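You operate a simulated robot arm through the tools that you are given. There is no shell and no other tool. Be economical: measure what you need, move in short steps, check, and stop when the job is done.

The job below is to be done with a simulated robot arm. You get a single attempt, and the scene is never put back.

TASK
Tighten the slack chain until the pointer is in the green.
Fine: drive off and the yellow bolt in first; loosen the white clamp lever, turn the black knob, clamp again; end with the bolt out and the drive on; the lift stays. Where these are worked on the way, their far stop is far enough and under half their travel is too little: white clamp lever, yellow lock bolt.

The check looks at the end state, three seconds after you hand in, the way a careful person would. Anything else that was tipped, shoved, dropped, spilled or broken makes it a failure.

THE ROBOT
A 7-joint arm with a two-finger gripper, on a carriage that runs on a rail from [-0.004, 2.282] to [0, -0.098] (x, y) and turns from -216 to 117 degrees about z. Base frame: it is fixed where the carriage stands at the start and does not move with it; the origin is on the floor, on the carriage's upright axis, x ahead of it, y to its left, z up. Readings come in m, degrees, newtons and seconds.
Its first joint turns from -149.0 to 149.0 degrees. Places, roughly: lift control box [0.6, 0.3, 1]; red drive knob [0.6, 0.3, 0.9]; tower tension knob [0.9, 0.3, 0.6]; white clamp lever [1, 0.3, 0.6]; yellow lock bolt [0.7, 0.2, 1.1]. Payload 2.45 kg.
Tool frame: the origin (TCP) lies between the finger pads and is the grasp point; the fingertips stand 0.026 m ahead of it; z points along the fingers, y is the line along which they close. The gripper opens to 0.096 m. The gripper's body begins 0.069 m behind the TCP.
Orientation is told as [roll, pitch, yaw] about the base's x, y, z axes, in that order, counted from this pose: with the fingers straight down and closing along the base's y, the tool's x points along the base's -x, its y along +y and its z along -z.

THE INTERFACE
- The arm moves only by the tool jog_arm. Its argument "increments" is a list that holds one entry, the list of rows, each a list of 7 numbers: the shift along the tool's x, y, z in m, then the turn, a rotation vector about the tool's x, y, z in degrees, then the finger opening in m, from 0 to 0.096. In form: [[[x, y, z, ax, ay, az, claw], ...]]. A call has 1 to 12 rows; each row is the pose to reach, as a shift and turn from the pose commanded when the call began, along the tool's axes at that moment. A row lasts 0.2 s, in which the tool goes at most 0.05 m and 8.6 degrees; a call with a longer step from one row to the next is refused whole, and so is a gripper value outside its range. A pose out of reach is approached as far as the arm can. The call stops where the force on the tool passes 90 N (or 10 N more than at its start, if that is more) or the arm is blocked; 0.2 s more then pass. Each finger halts on what it meets, pressing with about 28 N; the grip force reading is that of the motor and also rises with nothing between the fingers. The clock runs only during rows and for 0.2 s after the last one: add rows that repeat a pose to give the fingers time. The reply holds the time, the measured pose of the TCP, the force on the tool along the base axes, the opening and the grip force, in the units named above and with some noise, with the torque about the TCP (base axes, N m) and any sound that the robot's microphone picked up.
- Cameras (640 x 400 px; columns grow to the right, rows downward): "scene" is now at [0.042, 0.1706, 1.6792]; the picture's right is [0.00, -1.00, 0.00], its down [-0.65, -0.00, -0.76] and it looks along [0.76, 0.00, -0.65] (base axes); focal length 290 px, centre (320, 200). "wrist" rides on the gripper at [0.082, 0.003, -0.098] in the tool frame; the picture's right is [-0.04, 1.00, 0.00], its down [-0.73, -0.03, -0.68] and it looks along [-0.68, -0.03, 0.73] (tool axes); focal length 256 px, centre (320, 200).
- get_image(camera): a new picture of that camera. No time passes.
- move_column(by): slides the trunk up (or, below 0, down) by that many m; the arm and the scene camera ride with it, the base frame stays. It gives what a move gives, with no picture.
- steer(legs): drives the robot by 1 to 6 legs, each [ahead, left, turn to the left] in m, m and degrees, along the robot's own axes; the way and the turn of a leg run together, so that a leg with both is an arc; at most 1.5 m and 180 degrees a leg. The arm and the cameras ride along, it lands a little off, and it stops where it bumps. It keeps to its track: a leg is cut to what the track allows. It gives what a move gives.
- turn_head(pan, tilt): turns the head with the scene camera to pan (to the left, within 155 degrees either way) and tilt (down, from -29 to 69), counted from straight ahead of the robot. It gives what a move gives.
- probe_pixels(camera, pixels): for up to 12 pixels [column, row] of the newest picture of that camera ("zoom" is the newest enlarged one), the place [x, y, z] in the base frame of the surface seen there, good to about 0.002 m. No time passes.
- inspect(camera, box): a new picture of the part [left, top, right, bottom] of that camera's present view, enlarged. No time passes.
- sign_off(): hands the job in; it is judged then, once.

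Work in short steps. Measure before you move; look again where a grasp or a placing could have gone wrong, and mend it. You have 80 turns and 68 pictures in all, those below and enlarged ones among them. Open the gripper and draw the arm clear of the work before you hand the job in, unless the task says otherwise; then end with one line.

The tools are called as a command line: name --argument value ..., lists and objects as JSON in quotes. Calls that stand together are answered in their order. jog_arm: Moves the arm, as the interface text tells. Its arguments: {"type":"object","properties":{"increments":{"type":"array"}},"required":["increments"]} The other tools are called the same way: move_column (by) slides the trunk up or down; steer (legs) drives the base; turn_head (pan, tilt) turns the head that bears the scene camera; get_image (camera) takes a picture; probe_pixels (camera, pixels) gives the place of the surface under pixels of a picture; inspect (camera, box) takes an enlarged picture of a part of a camera's view; sign_off () hands the job in.

At the start:

```text
time_s: 0.0
position: [0.9105, 0.08, 1.246]
orientation: [0.0, 0.0, 0.0]
ft_force: [0.3, -0.1, -0.2]
wrist_torque: [0.02, 0.0, 0.0]
finger_gap: 0.0962
gripper_force: 0.1
trunk travel left (down, up): [-0.675, 0.035]
robot x, y, heading: [0.0001, -0.0028, -0.2]
head pan, tilt: [0.1, 40.5]
```

scene: 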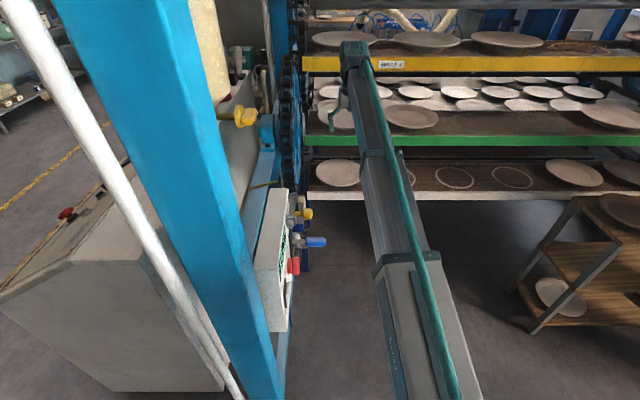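
wrist: 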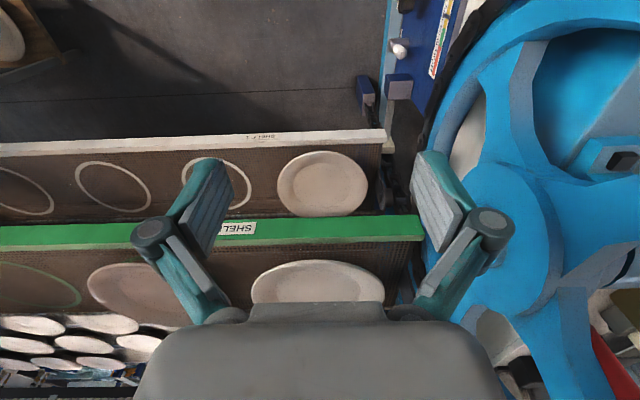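

The scene shows a yellow bolt near (240,117) and a control box at (275,250). I'll enlarge both areas.

inspect --camera "scene" --box '[200, 80, 360, 180]'

inspect --camera "scene" --box '[220, 180, 380, 280]'

inspect --camera "wrist" --box '[320, 0, 640, 200]'

```text
4.00 times, centred on (280, 130) of scene
```

zoom: 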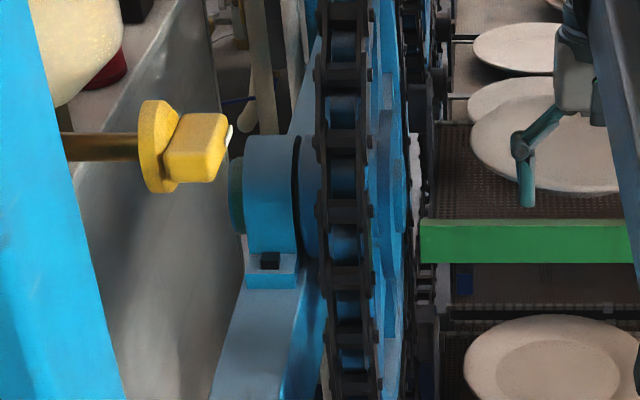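

```text
4.00 times, centred on (300, 230) of scene
```

zoom: 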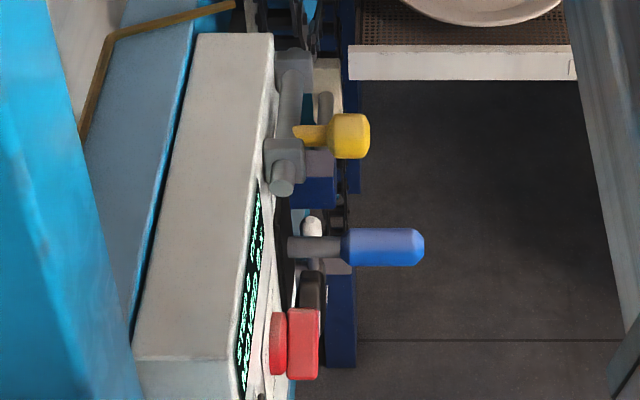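

```text
2.00 times, centred on (480, 100) of wrist
```

zoom: 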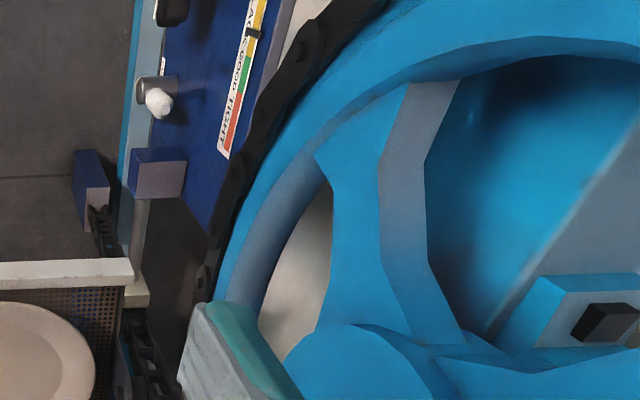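

I'll probe the control parts to place them: yellow bolt, the controls on the box, and the tower parts in the wrist view.

probe_pixels --camera "scene" --pixels '[[246, 117], [308, 213], [290, 222], [318, 242], [293, 266], [283, 240], [283, 192], [260, 270], [309, 229], [298, 237], [300, 200], [280, 130]]'

probe_pixels --camera "wrist" --pixels '[[399, 50], [405, 4], [400, 90], [365, 95], [420, 60], [440, 40], [446, 15], [432, 70], [620, 158], [397, 42]]'

```text
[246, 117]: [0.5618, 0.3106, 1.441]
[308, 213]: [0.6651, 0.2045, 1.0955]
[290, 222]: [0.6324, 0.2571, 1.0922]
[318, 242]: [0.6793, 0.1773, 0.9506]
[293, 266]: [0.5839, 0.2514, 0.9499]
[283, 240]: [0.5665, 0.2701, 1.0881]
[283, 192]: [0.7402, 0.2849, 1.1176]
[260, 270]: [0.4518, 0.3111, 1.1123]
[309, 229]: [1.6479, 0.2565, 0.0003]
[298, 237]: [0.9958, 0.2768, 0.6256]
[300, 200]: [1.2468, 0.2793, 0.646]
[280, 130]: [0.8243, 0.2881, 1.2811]
```

```text
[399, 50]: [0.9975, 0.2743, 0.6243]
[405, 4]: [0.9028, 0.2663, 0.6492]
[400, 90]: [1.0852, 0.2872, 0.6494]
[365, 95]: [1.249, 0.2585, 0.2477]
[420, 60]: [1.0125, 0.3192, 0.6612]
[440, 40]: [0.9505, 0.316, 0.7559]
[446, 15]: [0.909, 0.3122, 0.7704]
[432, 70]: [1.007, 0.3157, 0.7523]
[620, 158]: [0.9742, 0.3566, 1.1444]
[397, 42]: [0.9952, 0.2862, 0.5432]
```

The bolt, the red knob and the blue handle stick out along −y from the box at about y=0.27. I'll pull the arm back and turn the tool to point +y so the wrist camera can see the panels.

jog_arm --increments '[[[0.02, -0.04, 0.01, 0, 0, 0, 0.09], [0.04, -0.08, 0.02, -8, 0, 0, 0.09], [0.06, -0.12, 0.04, -16, 0, 0, 0.09], [0.08, -0.15, 0.06, -24, 0, 0, 0.09], [0.1, -0.18, 0.08, -32, 0, 0, 0.09], [0.12, -0.2, 0.1, -40, 0, 0, 0.09], [0.14, -0.2, 0.12, -48, 0, 0, 0.09], [0.16, -0.2, 0.14, -56, 0, 0, 0.09], [0.18, -0.2, 0.16, -64, 0, 0, 0.09], [0.2, -0.2, 0.18, -72, 0, 0, 0.09], [0.22, -0.2, 0.19, -80, 0, 0, 0.09], [0.24, -0.2, 0.2, -88, 0, 0, 0.09]]]'

get_image --camera "wrist"

```text
time_s: 2.6
position: [0.6794, -0.1032, 1.0447]
orientation: [87.9, -0.1, -1.1]
ft_force: [0.2, 0.1, -0.1]
wrist_torque: [-0.04, 0.03, -0.01]
finger_gap: 0.0901
gripper_force: 0.1
out of reach, approached as far as the arm can: row 11, 12
trunk travel left (down, up): [-0.675, 0.035]
robot x, y, heading: [-0.0024, -0.0014, 0.1]
head pan, tilt: [0.1, 40.5]
```

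```text
62 pictures are left
```

wrist: 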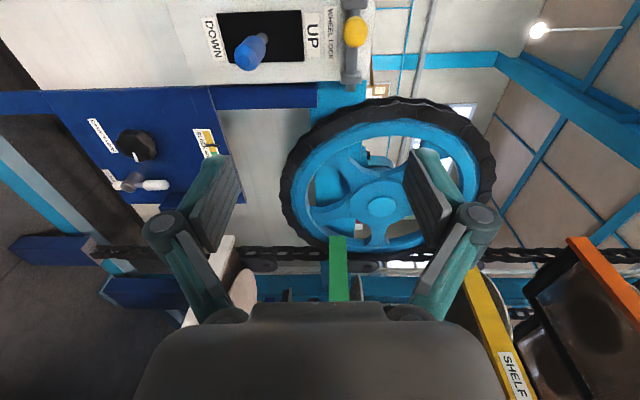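

The view now shows the DOWN/UP blue handle (252,52), the yellow bolt (355,30), the black knob (137,146) and the white lever (150,184). I'll enlarge these.

inspect --camera "wrist" --box '[200, 0, 400, 125]'

inspect --camera "wrist" --box '[70, 100, 250, 212]'

```text
3.20 times, centred on (300, 62) of wrist
```

zoom: 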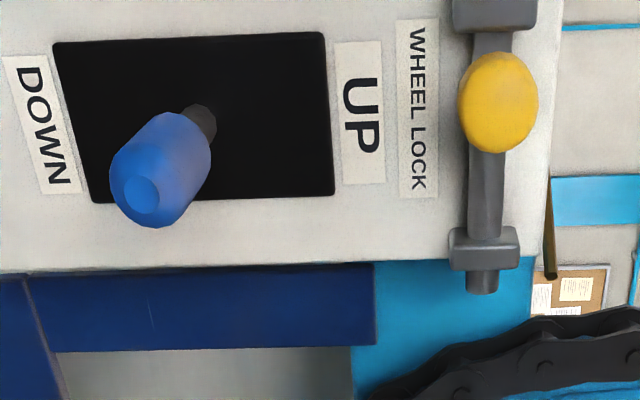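

```text
3.56 times, centred on (160, 156) of wrist
```

zoom: 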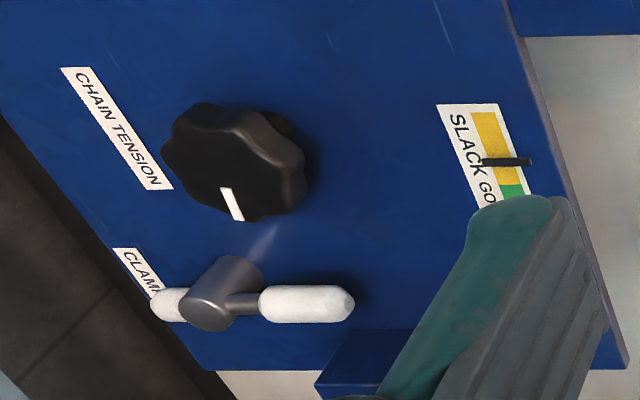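

The bolt runs along x between two guides, and it is now near its −x end (out). I'll drive to the rail's −y end for room, then roll the tool 90° so the wrist view is upright.

steer --legs '[[0, -0.09, 0]]'

jog_arm --increments '[[[0, 0, 0, 0, 0, 8.4, 0.09], [0, 0, 0, 0, 0, 16.8, 0.09], [0, 0, 0, 0, 0, 25.2, 0.09], [0, 0, 0, 0, 0, 33.6, 0.09], [0, 0, 0, 0, 0, 42, 0.09], [0, 0, 0, 0, 0, 50.4, 0.09], [0, 0, 0, 0, 0, 58.8, 0.09], [0, 0, 0, 0, 0, 67.2, 0.09], [0, 0, 0, 0, 0, 75.6, 0.09], [0, 0, 0, 0, 0, 84, 0.09], [0, 0, 0, 0, 0, 90, 0.09]]]'

get_image --camera "wrist"

```text
time_s: 3.7
position: [0.6797, -0.195, 1.0449]
orientation: [87.9, -0.1, -1.0]
ft_force: [0.6, -0.5, 0.3]
wrist_torque: [0.03, 0.01, 0.01]
finger_gap: 0.09
gripper_force: 0.1
trunk travel left (down, up): [-0.675, 0.035]
robot x, y, heading: [0.0019, -0.0934, -0.0]
head pan, tilt: [0.1, 40.5]
```

```text
time_s: 6.1
position: [0.681, -0.1951, 1.045]
orientation: [-2.1, 87.7, -93.0]
ft_force: [0.0, -0.3, -0.3]
wrist_torque: [0.0, 0.0, 0.03]
finger_gap: 0.09
gripper_force: 0.1
trunk travel left (down, up): [-0.675, 0.035]
robot x, y, heading: [0.0004, -0.0935, 0.1]
head pan, tilt: [0.1, 40.5]
```

```text
59 pictures are left
```

wrist: 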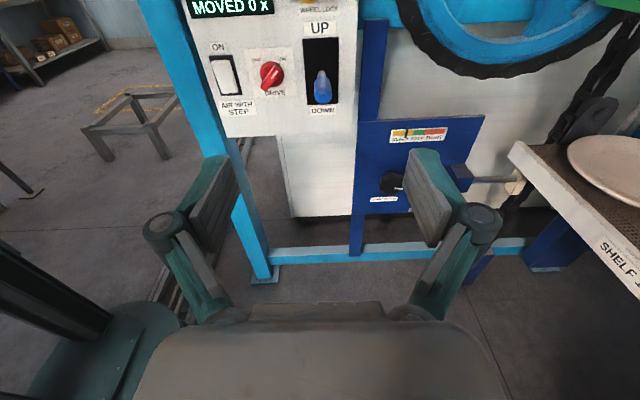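

The view is upright now, with the red DRIVE rotary switch at (271,75). I'll enlarge it and the tension plate.

inspect --camera "wrist" --box '[180, 0, 372, 120]'

inspect --camera "wrist" --box '[350, 100, 510, 200]'

```text
3.33 times, centred on (276, 60) of wrist
```

zoom: 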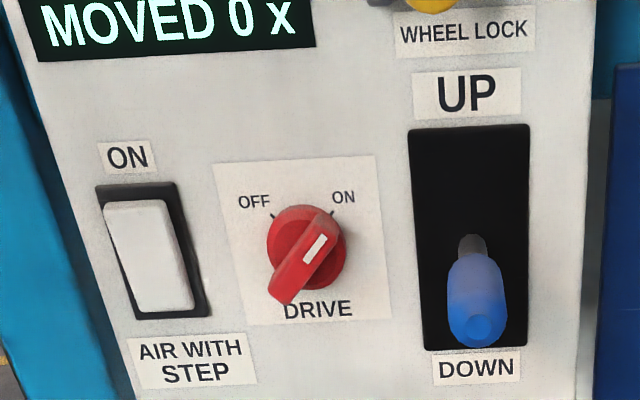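

```text
4.00 times, centred on (430, 150) of wrist
```

zoom: 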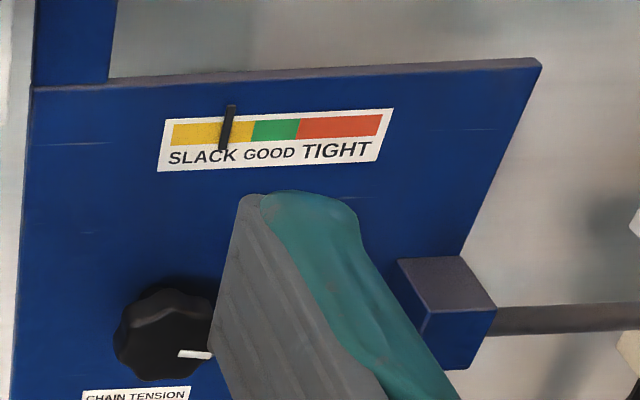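

I'll probe the red knob bar, its centre, the panel plane and the blue handle for exact geometry.

probe_pixels --camera "wrist" --pixels '[[273, 71], [266, 85], [270, 78], [261, 76], [278, 80], [260, 65], [283, 90], [323, 98], [321, 82], [304, 60]]'

inspect --camera "wrist" --box '[252, 55, 292, 100]'

```text
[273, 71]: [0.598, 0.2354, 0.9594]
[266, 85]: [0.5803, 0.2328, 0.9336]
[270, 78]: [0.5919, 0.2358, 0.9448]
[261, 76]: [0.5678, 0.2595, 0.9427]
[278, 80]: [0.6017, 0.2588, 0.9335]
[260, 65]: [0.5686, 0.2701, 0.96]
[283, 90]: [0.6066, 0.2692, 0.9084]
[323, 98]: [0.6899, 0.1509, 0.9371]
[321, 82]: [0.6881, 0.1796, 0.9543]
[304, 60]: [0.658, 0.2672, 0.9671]
```

```text
8.89 times, centred on (272, 78) of wrist
```

zoom: 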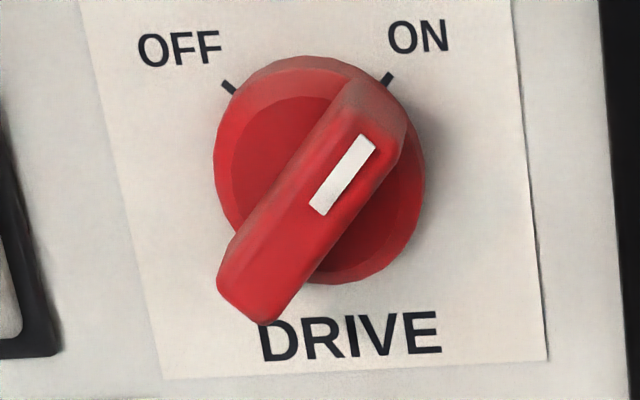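

I'll probe the enlarged picture for the disk rim and the bar's ends.

probe_pixels --camera "zoom" --pixels '[[235, 165], [412, 200], [300, 80], [350, 270], [255, 285], [370, 115], [345, 175], [270, 235], [345, 220], [300, 180], [230, 280], [275, 310]]'

```text
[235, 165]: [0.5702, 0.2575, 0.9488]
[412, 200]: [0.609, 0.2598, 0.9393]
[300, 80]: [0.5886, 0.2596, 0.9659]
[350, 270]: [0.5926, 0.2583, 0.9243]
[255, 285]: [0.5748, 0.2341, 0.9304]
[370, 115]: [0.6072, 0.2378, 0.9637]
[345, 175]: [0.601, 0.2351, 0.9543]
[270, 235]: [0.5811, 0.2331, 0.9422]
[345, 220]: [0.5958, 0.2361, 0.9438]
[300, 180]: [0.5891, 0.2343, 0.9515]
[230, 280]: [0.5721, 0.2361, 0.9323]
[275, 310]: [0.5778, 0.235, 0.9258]
```

The drive knob centre is about (0.590, y, 0.946) and its bar runs 45° up-right, spanning y 0.234–0.259. I'll correct the small tilt and move in front of it.

jog_arm --increments '[[[-0.01, 0, 0.04, 0.3, 0.5, 0, 0.06], [-0.03, -0.015, 0.075, 0.6, 1, 0, 0.06], [-0.05, -0.035, 0.1, 1.1, 2.1, 0, 0.06], [-0.07, -0.055, 0.14, 1.1, 2.1, 0, 0.06], [-0.09, -0.075, 0.17, 1.1, 2.1, 0, 0.06], [-0.099, -0.091, 0.2, 1.1, 2.1, 0, 0.06], [-0.099, -0.091, 0.2, 1.1, 2.1, 0, 0.06]]]'

```text
time_s: 7.7
position: [0.5916, 0.0036, 0.9393]
orientation: [7.3, 90.0, -82.6]
ft_force: [-0.2, 0.5, 0.2]
wrist_torque: [0.01, -0.01, -0.01]
finger_gap: 0.0602
gripper_force: 0.1
trunk travel left (down, up): [-0.675, 0.035]
robot x, y, heading: [0.0005, -0.0909, 0.3]
head pan, tilt: [0.1, 40.5]
```

The tool now points straight along +y. I'll roll +45° to match the bar and move closer with small centring, then look.

jog_arm --increments '[[[0.0067, -0.0016, 0.02, 0, 0, 8, 0.06], [0.0067, -0.0016, 0.04, 0, 0, 16, 0.06], [0.0067, -0.0016, 0.06, 0, 0, 24, 0.06], [0.0067, -0.0016, 0.08, 0, 0, 32, 0.06], [0.0067, -0.0016, 0.1, 0, 0, 40, 0.06], [0.0067, -0.0016, 0.12, 0, 0, 45, 0.06], [0.0067, -0.0016, 0.12, 0, 0, 45, 0.06]]]'

get_image --camera "wrist"

get_image --camera "scene"

```text
time_s: 9.3
position: [0.5912, 0.1256, 0.9452]
orientation: [-89.8, 44.9, -179.8]
ft_force: [0.3, 0.5, 0.8]
wrist_torque: [-0.03, 0.02, -0.04]
finger_gap: 0.0602
gripper_force: 0.1
trunk travel left (down, up): [-0.675, 0.035]
robot x, y, heading: [0.0042, -0.0914, 0.2]
head pan, tilt: [0.1, 40.5]
```

```text
55 pictures are left
```

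wrist: 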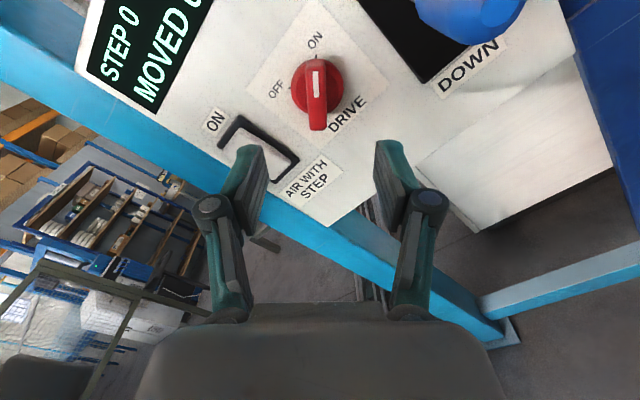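

```text
54 pictures are left
```

scene: 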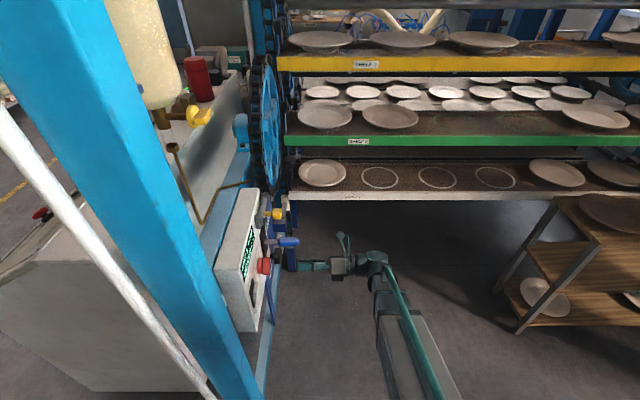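

Bar and fingers are aligned (bar at column 316, jaw centre about 318). I'll advance 0.105 m and close gently on the bar.

jog_arm --increments '[[[0, 0, 0.035, 0, 0, 0, 0.05], [0, 0, 0.07, 0, 0, 0, 0.05], [0, 0, 0.09, 0, 0, 0, 0.05], [0, 0, 0.104, 0, 0, 0, 0.05], [0, 0, 0.104, 0, 0, 0, 0.03], [0, 0, 0.104, 0, 0, 0, 0.01], [0, 0, 0.104, 0, 0, 0, 0.0], [0, 0, 0.104, 0, 0, 0, 0.0]]]'

get_image --camera "wrist"

```text
time_s: 11.1
position: [0.5898, 0.229, 0.9477]
orientation: [-90.1, 45.1, -179.9]
ft_force: [-5.6, 3.5, 13.6]
wrist_torque: [0.38, 0.03, 0.18]
finger_gap: 0.0159
gripper_force: 42.0
trunk travel left (down, up): [-0.675, 0.035]
robot x, y, heading: [0.0053, -0.0917, 0.0]
head pan, tilt: [0.1, 40.5]
```

```text
53 pictures are left
```

wrist: 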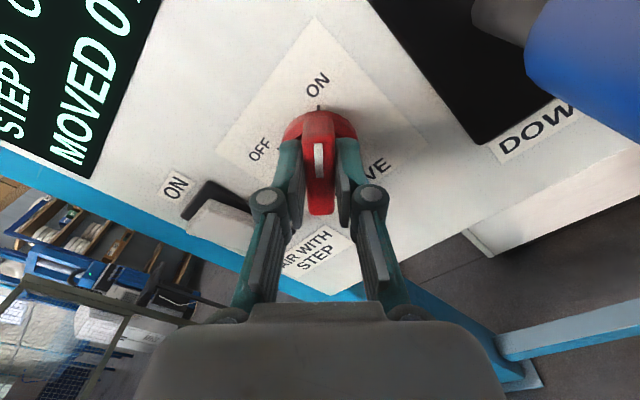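

The bar is gripped (0.016 m). Now I turn it 90° counter-clockwise towards OFF in steps.

jog_arm --increments '[[[0, -0.001, 0.104, 0, 0, -8, 0], [0, -0.002, 0, 0, 0, -16, 0]]]'

```text
refused: row 1 steps farther than a row can; nothing moved
```

That call had a typo in z and was refused with no motion. I'll resend it with z at zero.

jog_arm --increments '[[[0, -0.001, 0, 0, 0, -8, 0], [0, -0.001, 0, 0, 0, -16, 0], [0, -0.001, 0, 0, 0, -24, 0], [0, -0.001, 0, 0, 0, -32, 0], [0, -0.001, 0, 0, 0, -40, 0], [0, -0.001, 0, 0, 0, -48, 0], [0, -0.001, 0, 0, 0, -56, 0], [0, -0.001, 0, 0, 0, -64, 0], [0, -0.001, 0, 0, 0, -72, 0], [0, -0.001, 0, 0, 0, -80, 0], [0, -0.001, 0, 0, 0, -88, 0]]]'

get_image --camera "wrist"

```text
time_s: 13.5
position: [0.5869, 0.2286, 0.947]
orientation: [89.9, 46.7, 0.4]
ft_force: [-25.3, 8.5, 19.8]
wrist_torque: [0.08, 0.0, 0.17]
finger_gap: 0.0159
gripper_force: 42.4
trunk travel left (down, up): [-0.675, 0.035]
robot x, y, heading: [-0.0002, -0.0882, -0.1]
head pan, tilt: [0.1, 40.5]
```

```text
52 pictures are left
```

wrist: 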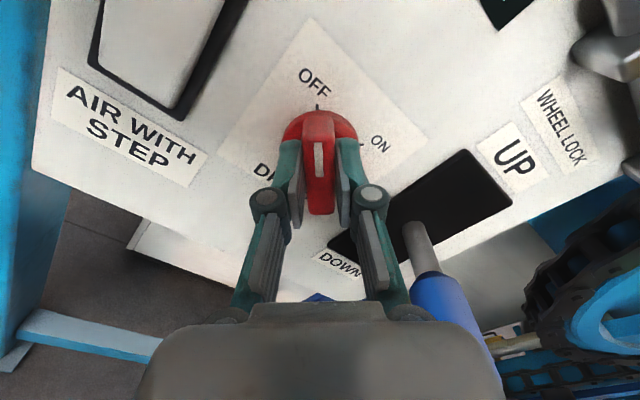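

The bar now points at OFF. I'll open and back straight out.

jog_arm --increments '[[[0, 0, 0, 0, 0, 0, 0.02], [0, 0, 0, 0, 0, 0, 0.05], [0, 0, 0, 0, 0, 0, 0.05], [0, 0, -0.04, 0, 0, 0, 0.05], [0, 0, -0.08, 0, 0, 0, 0.05], [0, 0, -0.12, 0, 0, 8, 0.05], [0, 0, -0.16, 0, 0, 16, 0.05], [0, 0, -0.2, 0, 0, 24, 0.05], [0, 0, -0.2, 0, 0, 32, 0.05], [0, 0, -0.2, 0, 0, 40, 0.05], [0, 0, -0.2, 0, 0, 45, 0.05]]]'

get_image --camera "wrist"

```text
time_s: 15.9
position: [0.5901, 0.0264, 0.9455]
orientation: [-86.9, 87.8, -176.7]
ft_force: [-0.1, 0.8, -0.2]
wrist_torque: [0.0, -0.02, -0.01]
finger_gap: 0.05
gripper_force: 0.1
trunk travel left (down, up): [-0.675, 0.035]
robot x, y, heading: [-0.0016, -0.0923, 0.1]
head pan, tilt: [0.1, 40.5]
```

```text
51 pictures are left
```

wrist: 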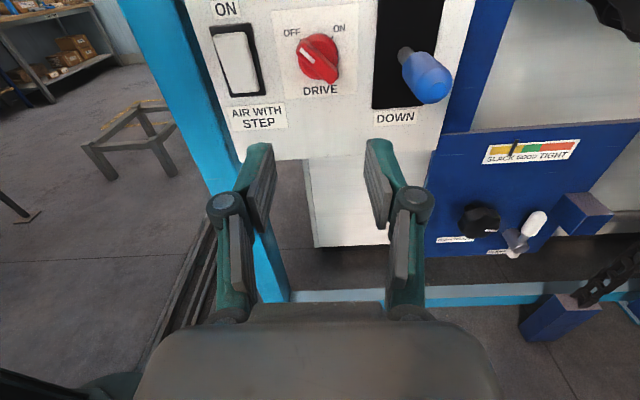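

The drive is OFF and the handle hasn't moved. Next is the bolt: I'll raise the tool and look at it from in front.

jog_arm --increments '[[[0.04, 0.02, 0, 0, 0, 0, 0.05], [0.08, 0.04, 0, 0, 0, 0, 0.05], [0.12, 0.06, 0, 0, 0, 0, 0.05], [0.15, 0.07, 0, 0, 0, 0, 0.05], [0.15, 0.07, 0, 0, 0, 0, 0.05]]]'

get_image --camera "wrist"

```text
time_s: 17.1
position: [0.6659, 0.029, 1.093]
orientation: [-86.8, 87.9, -176.7]
ft_force: [0.1, 1.2, 0.0]
wrist_torque: [-0.02, 0.04, -0.01]
finger_gap: 0.0499
gripper_force: 0.0
trunk travel left (down, up): [-0.675, 0.035]
robot x, y, heading: [0.0009, -0.0932, -0.0]
head pan, tilt: [0.1, 40.5]
```

```text
50 pictures are left
```

wrist: 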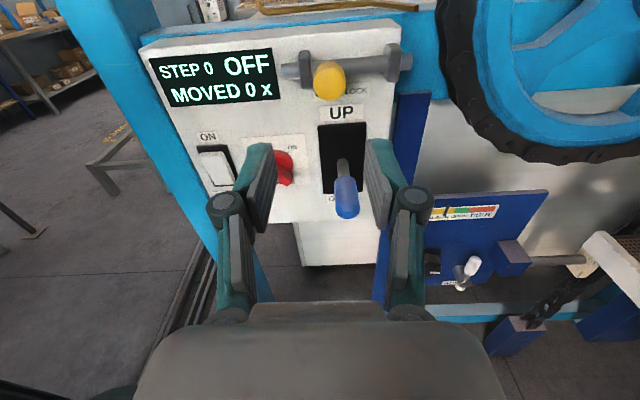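

The display reads OFF. I'll enlarge the bolt area.

inspect --camera "wrist" --box '[272, 30, 432, 130]'

probe_pixels --camera "zoom" --pixels '[[190, 200], [225, 200], [270, 200], [300, 160], [400, 150], [465, 130], [545, 120], [120, 160], [235, 140], [235, 255]]'

```text
4.00 times, centred on (352, 80) of wrist
```

zoom: 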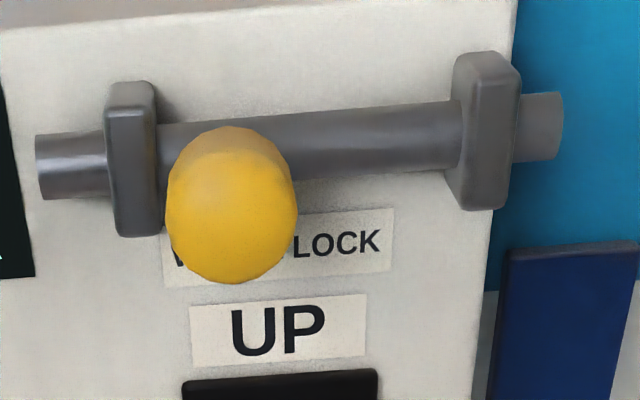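

```text
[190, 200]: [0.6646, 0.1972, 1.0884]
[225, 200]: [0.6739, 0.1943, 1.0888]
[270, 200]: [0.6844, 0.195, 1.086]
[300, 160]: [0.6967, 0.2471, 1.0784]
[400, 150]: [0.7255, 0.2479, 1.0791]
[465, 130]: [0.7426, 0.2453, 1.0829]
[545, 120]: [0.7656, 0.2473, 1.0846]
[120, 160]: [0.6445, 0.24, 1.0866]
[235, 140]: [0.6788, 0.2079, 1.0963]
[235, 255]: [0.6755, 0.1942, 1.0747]
```

The knob is about x=0.675, z=1.086, y 0.194–0.225. I'll advance with open fingers at tip depth y≈0.225, grip it, then slide toward +x.

jog_arm --increments '[[[-0.007, 0.0085, 0.04, 0, 0, 0, 0.06], [-0.007, 0.0085, 0.08, 0, 0, 0, 0.06], [-0.007, 0.0085, 0.12, 0, 0, 0, 0.06], [-0.007, 0.0085, 0.15, 0, 0, 0, 0.06], [-0.007, 0.0085, 0.169, 0, 0, 0, 0.06], [-0.007, 0.0085, 0.169, 0, 0, 0, 0.04], [-0.007, 0.0085, 0.169, 0, 0, 0, 0.02], [-0.007, 0.0085, 0.169, 0, 0, 0, 0.015], [-0.007, 0.0085, 0.169, 0, 0, 0, 0.015]]]'

get_image --camera "wrist"

```text
time_s: 19.1
position: [0.6749, 0.197, 1.086]
orientation: [-88.4, 88.1, -178.4]
ft_force: [9.9, 1.4, 6.3]
wrist_torque: [0.14, 0.03, -0.28]
finger_gap: 0.0326
gripper_force: 44.8
trunk travel left (down, up): [-0.675, 0.035]
robot x, y, heading: [0.0012, -0.0927, -0.1]
head pan, tilt: [0.1, 40.5]
```

```text
48 pictures are left
```

wrist: 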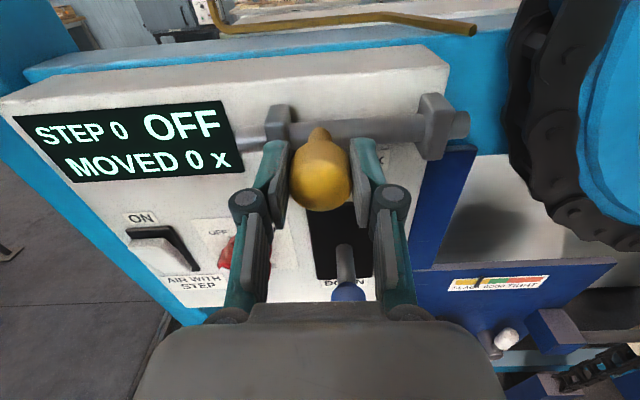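

Knob gripped. I'll slide it along +x in small rows.

jog_arm --increments '[[[0, 0.01, 0, 0, 0, 0, 0.015], [0, 0.02, 0, 0, 0, 0, 0.015], [0, 0.03, 0, 0, 0, 0, 0.015], [0, 0.04, 0, 0, 0, 0, 0.015], [0, 0.05, 0, 0, 0, 0, 0.015], [0, 0.056, 0, 0, 0, 0, 0.015], [0, 0.062, 0, 0, 0, 0, 0.015]]]'

get_image --camera "wrist"

```text
time_s: 20.9
position: [0.7159, 0.1979, 1.086]
orientation: [-88.7, 88.0, -175.7]
ft_force: [-24.2, -5.2, 6.7]
wrist_torque: [1.17, 0.31, 0.86]
finger_gap: 0.033
gripper_force: 44.8
trunk travel left (down, up): [-0.675, 0.035]
robot x, y, heading: [0.0016, -0.0894, 0.0]
head pan, tilt: [0.1, 40.5]
stopped in row 7: the force on the tool passed its limit at 92 N (the readings are from after the stop); the commanded pose is now the measured one
```

```text
47 pictures are left
```

wrist: 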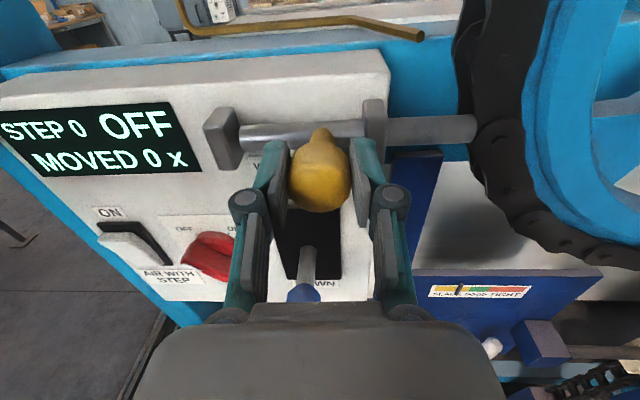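

It moved 0.041 m and stopped at about x=0.716. I need to know whether that is the bolt's stop or my finger on the right guide, so I'll enlarge and probe.

inspect --camera "wrist" --box '[240, 80, 420, 192]'

probe_pixels --camera "wrist" --pixels '[[374, 110], [374, 150], [363, 130], [382, 130], [365, 160], [370, 165], [222, 140], [340, 128], [320, 133], [430, 130], [485, 140], [230, 150]]'

```text
3.56 times, centred on (330, 136) of wrist
```

zoom: 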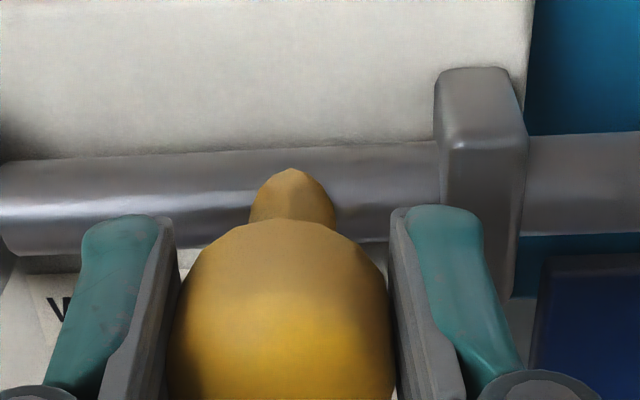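

```text
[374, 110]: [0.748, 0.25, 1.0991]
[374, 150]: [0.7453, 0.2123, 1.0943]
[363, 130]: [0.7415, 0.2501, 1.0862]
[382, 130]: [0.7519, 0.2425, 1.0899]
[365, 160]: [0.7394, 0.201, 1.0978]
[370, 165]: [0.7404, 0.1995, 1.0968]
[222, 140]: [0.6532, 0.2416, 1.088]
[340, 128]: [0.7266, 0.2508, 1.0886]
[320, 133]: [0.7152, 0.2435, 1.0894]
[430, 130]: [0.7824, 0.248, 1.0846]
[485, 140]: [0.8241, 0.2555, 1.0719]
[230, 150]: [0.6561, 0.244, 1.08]
```

The fingertips (y≈0.224) are clear of the guide front (0.24), so the bolt is at its own stop with its tip in the chain wheel. I'll release, back out and look.

jog_arm --increments '[[[0, -0.002, 0, 0, 0, 0, 0.03], [0, -0.002, 0, 0, 0, 0, 0.055], [0, -0.002, 0, 0, 0, 0, 0.055], [0, -0.002, -0.04, 0, 0, 0, 0.055], [0, -0.002, -0.08, 0, 0, 0, 0.055], [0, -0.002, -0.12, 0, 0, 0, 0.055], [0, -0.002, -0.16, 0, 0, 0, 0.055], [0, -0.002, -0.19, 0, 0, 0, 0.055], [0, -0.002, -0.19, 0, 0, 0, 0.055]]]'

get_image --camera "wrist"

```text
time_s: 22.9
position: [0.7283, 0.0076, 1.0832]
orientation: [-79.4, 87.9, -167.1]
ft_force: [-0.3, -1.0, 0.1]
wrist_torque: [0.0, 0.01, 0.01]
finger_gap: 0.0548
gripper_force: 0.1
trunk travel left (down, up): [-0.675, 0.035]
robot x, y, heading: [-0.0009, -0.0955, 0.2]
head pan, tilt: [0.1, 40.5]
```

```text
45 pictures are left
```

wrist: 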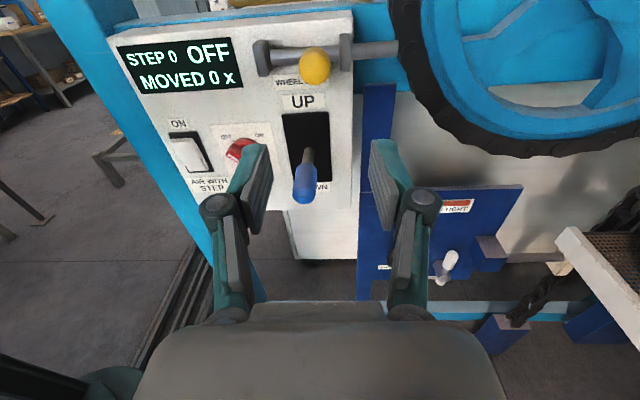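

The bolt is fully in with its tip in the wheel. Now the tension plate, at z≈0.65: I'll fix the small tool tilt, move to +x, and lower the column.

jog_arm --increments '[[[0, 0.03, 0, -1, 0, -1, 0.06], [0, 0.06, 0, -2.3, 0, -2, 0.06], [0, 0.09, 0, -2.3, 0, -2, 0.06], [0, 0.12, 0, -2.3, 0, -2, 0.06], [0, 0.15, 0, -2.3, 0, -2, 0.06], [0, 0.18, 0, -2.3, 0, -2, 0.06], [0, 0.18, 0, -2.3, 0, -2, 0.06]]]'

move_column --by -0.36

get_image --camera "wrist"

```text
time_s: 24.4
position: [0.9089, 0.0167, 1.0768]
orientation: [-4.5, 89.6, -94.5]
ft_force: [-0.3, 0.3, 1.2]
wrist_torque: [-0.03, -0.02, -0.03]
finger_gap: 0.0602
gripper_force: 0.1
trunk travel left (down, up): [-0.675, 0.035]
robot x, y, heading: [0.0021, -0.0948, 0.4]
head pan, tilt: [0.1, 40.5]
```

```text
time_s: 27.9
position: [0.9078, 0.0179, 0.7167]
orientation: [-5.3, 89.6, -95.5]
ft_force: [0.2, 0.0, 0.3]
wrist_torque: [0.0, 0.0, -0.04]
finger_gap: 0.06
gripper_force: 0.1
trunk travel left (down, up): [-0.315, 0.395]
robot x, y, heading: [-0.0006, -0.0927, 0.3]
head pan, tilt: [0.1, 40.5]
```

```text
44 pictures are left
```

wrist: 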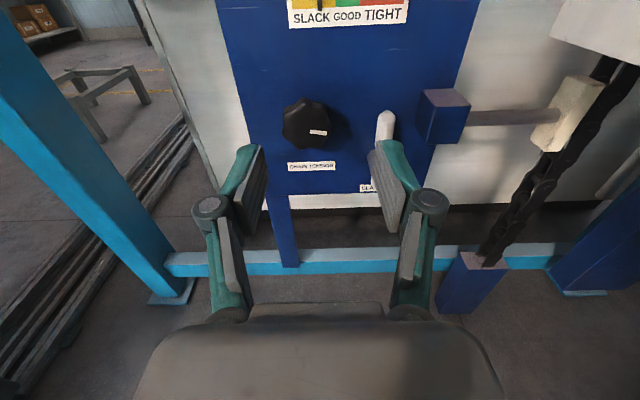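

The right finger hides the lever. I'll shift +x 0.07 and lower the gripper a bit less than the lever, for a clear view.

jog_arm --increments '[[[0.02, 0.03, -0.02, 0, 0, 0, 0.09], [0.04, 0.06, -0.02, 0, 0, 0, 0.09], [0.06, 0.08, -0.02, 0, 0, 0, 0.09], [0.06, 0.08, -0.02, 0, 0, 0, 0.09]]]'

get_image --camera "wrist"

```text
time_s: 28.9
position: [0.9887, -0.0004, 0.7763]
orientation: [-6.2, 89.6, -96.4]
ft_force: [-0.6, -0.1, -0.3]
wrist_torque: [0.04, -0.02, 0.01]
finger_gap: 0.0898
gripper_force: 0.0
trunk travel left (down, up): [-0.315, 0.395]
robot x, y, heading: [0.0008, -0.0928, 0.2]
head pan, tilt: [0.1, 40.5]
```

```text
43 pictures are left
```

wrist: 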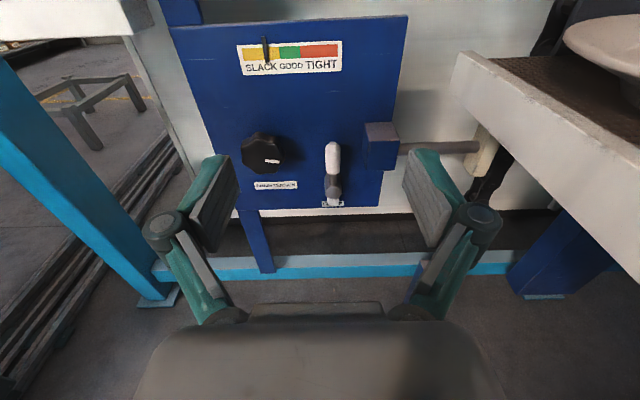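

Now the gauge, knob and lever are all in view; I'll enlarge and probe.

inspect --camera "wrist" --box '[216, 115, 376, 215]'

probe_pixels --camera "zoom" --pixels '[[465, 125], [465, 190], [470, 240], [472, 290], [475, 330], [490, 270], [185, 140], [120, 140], [250, 140], [185, 80], [185, 210], [220, 180]]'

inspect --camera "wrist" --box '[230, 30, 350, 90]'

```text
4.00 times, centred on (296, 165) of wrist
```

zoom: 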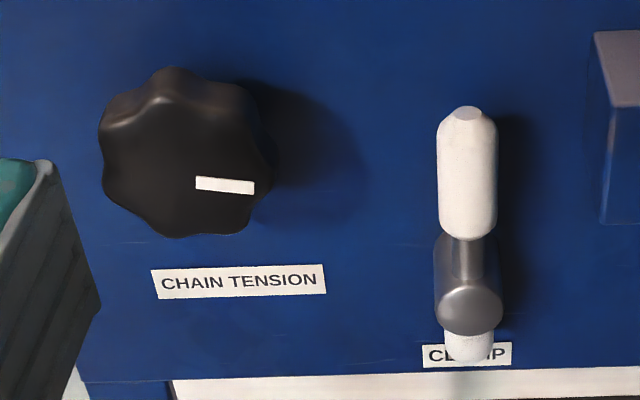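

```text
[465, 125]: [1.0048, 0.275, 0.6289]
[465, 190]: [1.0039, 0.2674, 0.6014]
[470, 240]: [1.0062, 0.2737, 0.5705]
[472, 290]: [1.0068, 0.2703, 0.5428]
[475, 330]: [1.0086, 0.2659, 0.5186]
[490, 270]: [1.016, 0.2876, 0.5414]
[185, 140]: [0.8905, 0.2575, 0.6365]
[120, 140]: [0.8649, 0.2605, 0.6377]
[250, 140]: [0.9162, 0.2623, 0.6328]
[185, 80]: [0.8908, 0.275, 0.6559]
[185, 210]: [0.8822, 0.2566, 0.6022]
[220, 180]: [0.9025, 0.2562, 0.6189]
```

```text
5.33 times, centred on (290, 60) of wrist
```

zoom: 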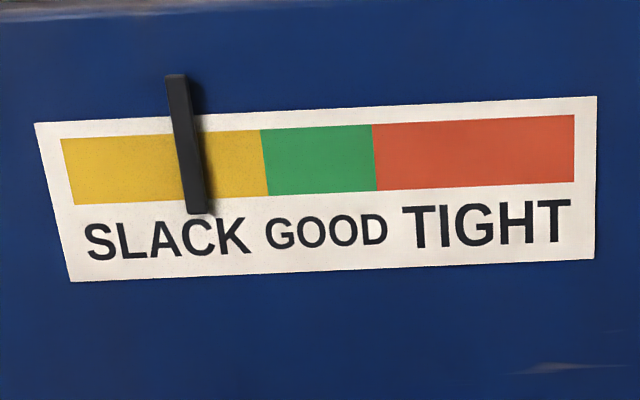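

The lever points up from its hub, at about (1.007, 0.531 in z), with the arm front at y≈0.267. I'll lower the column further so the TCP is at lever height, then check the view.

move_column --by -0.17

jog_arm --increments '[[[0, 0.01, 0.04, 0, 0, 0, 0.06], [0, 0.0165, 0.08, 0, 0, 0, 0.06], [0, 0.0165, 0.12, 0, 0, 0, 0.06], [0, 0.0165, 0.16, 0, 0, 0, 0.06], [0, 0.0165, 0.16, 0, 0, 0, 0.06]]]'

get_image --camera "wrist"

```text
time_s: 30.9
position: [0.9883, -0.0014, 0.607]
orientation: [-4.9, 89.5, -95.0]
ft_force: [-0.4, 0.5, -0.2]
wrist_torque: [0.02, 0.01, 0.01]
finger_gap: 0.09
gripper_force: 0.1
trunk travel left (down, up): [-0.145, 0.565]
robot x, y, heading: [0.0015, -0.095, 0.4]
head pan, tilt: [0.1, 40.5]
```

```text
time_s: 32.1
position: [1.0042, 0.1572, 0.6061]
orientation: [-6.0, 89.6, -96.1]
ft_force: [0.7, -0.5, -0.5]
wrist_torque: [0.01, 0.02, -0.02]
finger_gap: 0.06
gripper_force: 0.1
trunk travel left (down, up): [-0.145, 0.565]
robot x, y, heading: [0.0026, -0.0955, 0.1]
head pan, tilt: [0.1, 40.5]
```

```text
40 pictures are left
```

wrist: 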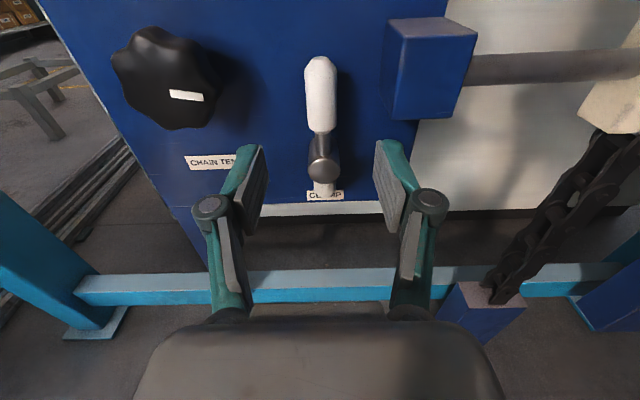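

Reach is fine here. I'll re-measure the lever hub, its arm and the nearby block from this closer view.

probe_pixels --camera "wrist" --pixels '[[323, 172], [323, 163], [323, 182], [310, 172], [337, 172], [321, 80], [321, 120], [308, 95], [335, 95], [392, 90], [170, 85], [323, 195]]'

```text
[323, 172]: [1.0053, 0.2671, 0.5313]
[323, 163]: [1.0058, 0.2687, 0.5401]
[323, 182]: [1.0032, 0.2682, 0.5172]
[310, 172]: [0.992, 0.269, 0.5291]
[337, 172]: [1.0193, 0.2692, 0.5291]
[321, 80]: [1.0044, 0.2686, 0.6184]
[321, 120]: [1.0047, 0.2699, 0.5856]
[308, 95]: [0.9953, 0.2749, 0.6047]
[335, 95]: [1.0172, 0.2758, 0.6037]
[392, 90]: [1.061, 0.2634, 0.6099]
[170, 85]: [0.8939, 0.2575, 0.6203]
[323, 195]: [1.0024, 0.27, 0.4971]
```

Hub is at (1.0055, 0.530). I'll advance with a 0.045 opening (clear of the blue block at x≥1.06), to grip the lever arm at z≈0.598.

jog_arm --increments '[[[-0.008, 0.001, 0.03, 0, 0, 0, 0.045], [-0.008, 0.001, 0.06, 0, 0, 0, 0.045], [-0.008, 0.001, 0.09, 0, 0, 0, 0.045], [-0.008, 0.001, 0.11, 0, 0, 0, 0.045], [-0.008, 0.001, 0.11, 0, 0, 0, 0.03], [-0.008, 0.001, 0.11, 0, 0, 0, 0.015], [-0.008, 0.001, 0.11, 0, 0, 0, 0.01], [-0.008, 0.001, 0.11, 0, 0, 0, 0.01]]]'

get_image --camera "wrist"

```text
time_s: 33.9
position: [1.0061, 0.2687, 0.5952]
orientation: [-7.1, 89.7, -97.1]
ft_force: [-9.6, -3.7, -1.7]
wrist_torque: [-0.01, 0.23, 0.13]
finger_gap: 0.0256
gripper_force: 44.8
trunk travel left (down, up): [-0.145, 0.565]
robot x, y, heading: [0.0027, -0.0906, 0.2]
head pan, tilt: [0.1, 40.5]
```

```text
39 pictures are left
```

wrist: 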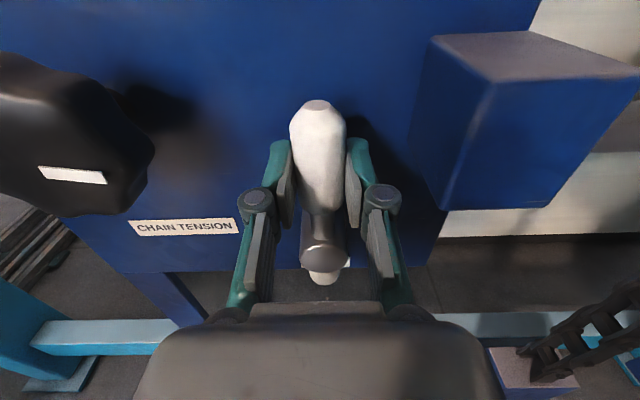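

The lever is gripped (0.0256). I'll try a 16° counter-clockwise arc about the hub and read the resistance.

jog_arm --increments '[[[-0.0002, -0.0047, 0, 0, 0, -4, 0.01], [-0.0007, -0.0093, 0, 0, 0, -8, 0.01], [-0.0015, -0.0139, 0, 0, 0, -12, 0.01], [-0.0026, -0.0185, 0, 0, 0, -16, 0.01]]]'

```text
time_s: 34.9
position: [0.9867, 0.269, 0.5944]
orientation: [88.5, 73.9, -1.4]
ft_force: [-12.1, 2.3, -1.7]
wrist_torque: [0.26, 0.83, 0.17]
finger_gap: 0.0255
gripper_force: 44.7
trunk travel left (down, up): [-0.145, 0.565]
robot x, y, heading: [-0.0012, -0.0884, 0.1]
head pan, tilt: [0.1, 40.5]
```

It moves freely to the left. I'll continue the arc towards the far stop.

jog_arm --increments '[[[-0.0007, -0.0093, 0, 0, 0, -8, 0.01], [-0.0026, -0.0185, 0, 0, 0, -16, 0.01], [-0.0058, -0.0273, 0, 0, 0, -24, 0.01], [-0.0102, -0.0355, 0, 0, 0, -32, 0.01], [-0.0157, -0.0431, 0, 0, 0, -40, 0.01], [-0.0222, -0.0498, 0, 0, 0, -48, 0.01], [-0.0295, -0.0555, 0, 0, 0, -56, 0.01], [-0.0376, -0.0602, 0, 0, 0, -64, 0.01]]]'

get_image --camera "wrist"

```text
time_s: 36.7
position: [0.9402, 0.2691, 0.542]
orientation: [89.6, 9.9, 0.0]
ft_force: [-6.8, 12.3, 4.7]
wrist_torque: [0.07, -0.26, -0.43]
finger_gap: 0.0256
gripper_force: 45.4
trunk travel left (down, up): [-0.145, 0.565]
robot x, y, heading: [0.0039, -0.0917, -0.0]
head pan, tilt: [0.1, 40.5]
```

```text
38 pictures are left
```

wrist: 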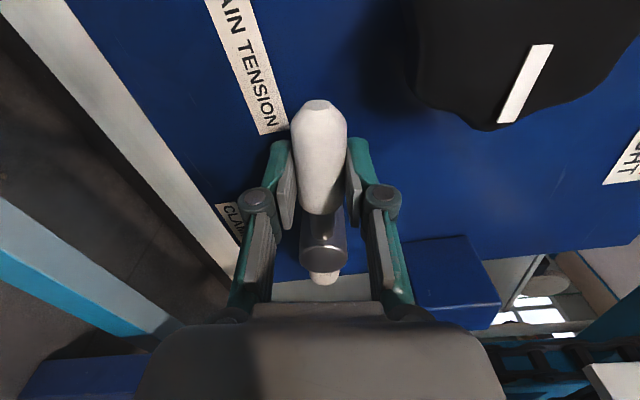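

80° done with no stop felt; I'll continue in small rows to find the stop.

jog_arm --increments '[[[-0.0002, -0.0047, 0, 0, 0, -4, 0.01], [-0.0007, -0.0093, 0, 0, 0, -8, 0.01], [-0.0015, -0.0139, 0, 0, 0, -12, 0.01], [-0.0026, -0.0185, 0, 0, 0, -16, 0.01]]]'

get_image --camera "wrist"

```text
time_s: 37.7
position: [0.9384, 0.269, 0.5283]
orientation: [90.0, -6.1, -0.1]
ft_force: [3.0, 16.1, 26.6]
wrist_torque: [0.14, 1.56, 0.53]
finger_gap: 0.0272
gripper_force: 44.8
trunk travel left (down, up): [-0.145, 0.565]
robot x, y, heading: [-0.0011, -0.0914, 0.2]
head pan, tilt: [0.1, 40.5]
```

```text
37 pictures are left
```

wrist: 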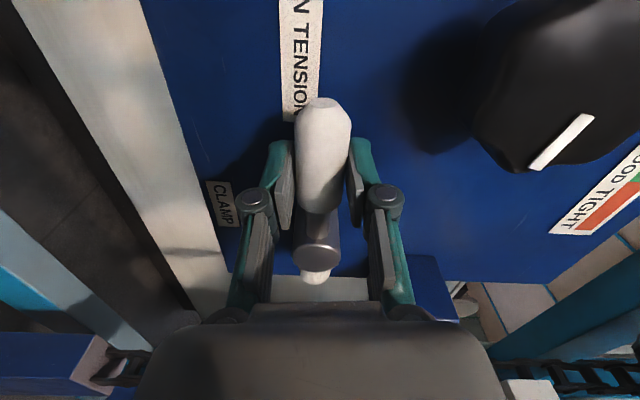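

The resistance rose at about 92°, so that is the loosened stop, with the lever horizontal to the left. I'll release and back out.

jog_arm --increments '[[[0, 0.002, 0, 0, 0, 2, 0.03], [0, 0.002, 0, 0, 0, 2, 0.05], [0, 0.002, 0, 0, 0, 2, 0.05], [0, 0.002, -0.04, 0, 0, 2, 0.05], [0, 0.002, -0.08, 0, 0, 2, 0.05], [0, 0.002, -0.12, 0, 0, 2, 0.05], [0.02, 0.002, -0.15, 0, 0, 2, 0.07], [0.02, 0.03, -0.17, 0, 0, 2, 0.07], [0.02, 0.03, -0.17, 0, 0, 2, 0.07]]]'

get_image --camera "wrist"

```text
time_s: 39.7
position: [0.9167, 0.0988, 0.5523]
orientation: [89.6, -4.1, 0.0]
ft_force: [0.0, -0.3, 0.1]
wrist_torque: [0.0, -0.02, 0.04]
finger_gap: 0.0704
gripper_force: 0.0
trunk travel left (down, up): [-0.145, 0.565]
robot x, y, heading: [0.0009, -0.093, 0.2]
head pan, tilt: [0.1, 40.5]
```

```text
36 pictures are left
```

wrist: 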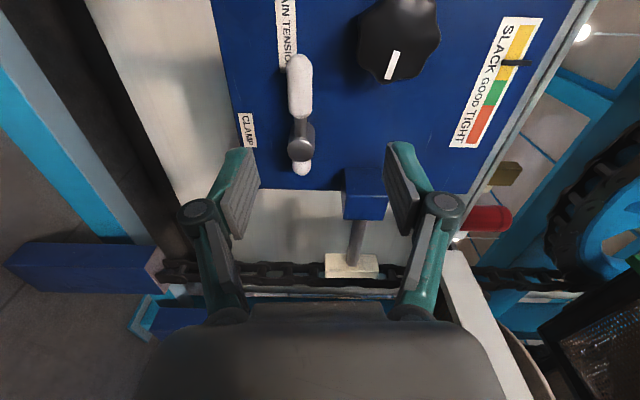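

Lever is loosened. Next I centre on the black knob, near (0.891, 0.63), and look.

jog_arm --increments '[[[0.01, 0.03, 0, 0, 0, 0, 0.08], [0.02, 0.06, 0, 0, 0, 0, 0.085], [0.03, 0.078, 0, 0, 0, 0, 0.085], [0.03, 0.078, 0, 0, 0, 0, 0.085]]]'

inspect --camera "wrist" --box '[200, 0, 420, 137]'

```text
time_s: 40.7
position: [0.8815, 0.101, 0.6269]
orientation: [89.6, -3.9, -0.1]
ft_force: [0.1, -0.6, 1.1]
wrist_torque: [0.01, 0.01, -0.02]
finger_gap: 0.0852
gripper_force: 0.1
trunk travel left (down, up): [-0.145, 0.565]
robot x, y, heading: [-0.0005, -0.0913, 0.0]
head pan, tilt: [0.1, 40.5]
```

```text
2.91 times, centred on (310, 68) of wrist
```

zoom: 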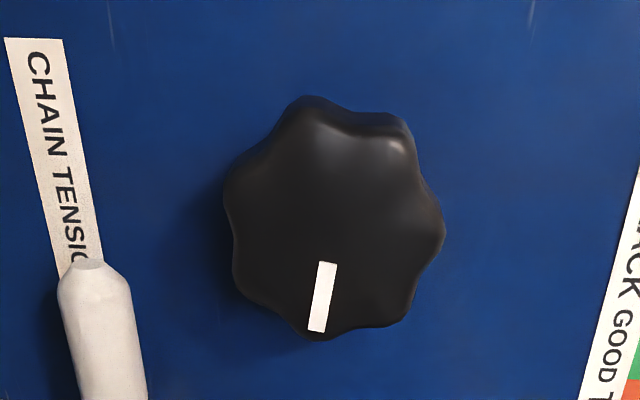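

I'll probe the knob face to get its centre and depth.

probe_pixels --camera "zoom" --pixels '[[240, 200], [432, 235], [330, 140], [330, 225], [320, 330], [400, 310], [245, 275], [395, 150], [285, 120], [320, 298], [500, 200], [90, 300]]'

```text
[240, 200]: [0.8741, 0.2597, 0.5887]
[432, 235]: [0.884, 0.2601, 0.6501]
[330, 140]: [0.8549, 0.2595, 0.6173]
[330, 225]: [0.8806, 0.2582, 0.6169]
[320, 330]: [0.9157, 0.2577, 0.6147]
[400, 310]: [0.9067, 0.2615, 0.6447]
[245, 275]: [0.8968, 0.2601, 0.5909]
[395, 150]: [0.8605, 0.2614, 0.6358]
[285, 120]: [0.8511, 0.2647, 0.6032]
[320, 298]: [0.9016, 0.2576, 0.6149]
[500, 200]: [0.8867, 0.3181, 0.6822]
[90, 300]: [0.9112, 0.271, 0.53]
```

Knob centre is about (0.884, 0.619) with radius 0.033 and front at y=0.258. I'll advance with a 0.088 opening and close on it.

jog_arm --increments '[[[-0.002, -0.008, 0.04, 0, 0, 0, 0.088], [-0.002, -0.008, 0.08, 0, 0, 0, 0.088], [-0.002, -0.008, 0.12, 0, 0, 0, 0.088], [-0.002, -0.008, 0.15, 0, 0, 0, 0.088], [-0.002, -0.008, 0.167, 0, 0, 0, 0.088], [-0.002, -0.008, 0.167, 0, 0, 0, 0.07], [-0.002, -0.008, 0.167, 0, 0, 0, 0.05], [-0.002, -0.008, 0.167, 0, 0, 0, 0.045], [-0.002, -0.008, 0.167, 0, 0, 0, 0.045]]]'

get_image --camera "wrist"

```text
time_s: 42.7
position: [0.8839, 0.2655, 0.6209]
orientation: [89.8, -4.1, 0.0]
ft_force: [3.4, -1.9, 19.3]
wrist_torque: [0.41, 0.01, 0.04]
finger_gap: 0.0715
gripper_force: 45.1
trunk travel left (down, up): [-0.145, 0.565]
robot x, y, heading: [0.0022, -0.0924, -0.2]
head pan, tilt: [0.1, 40.5]
```

```text
34 pictures are left
```

wrist: 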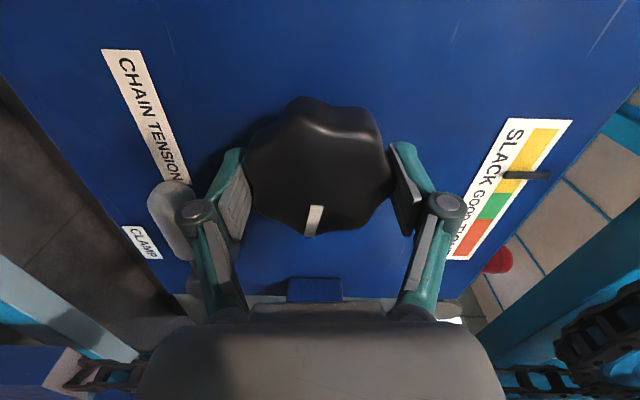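

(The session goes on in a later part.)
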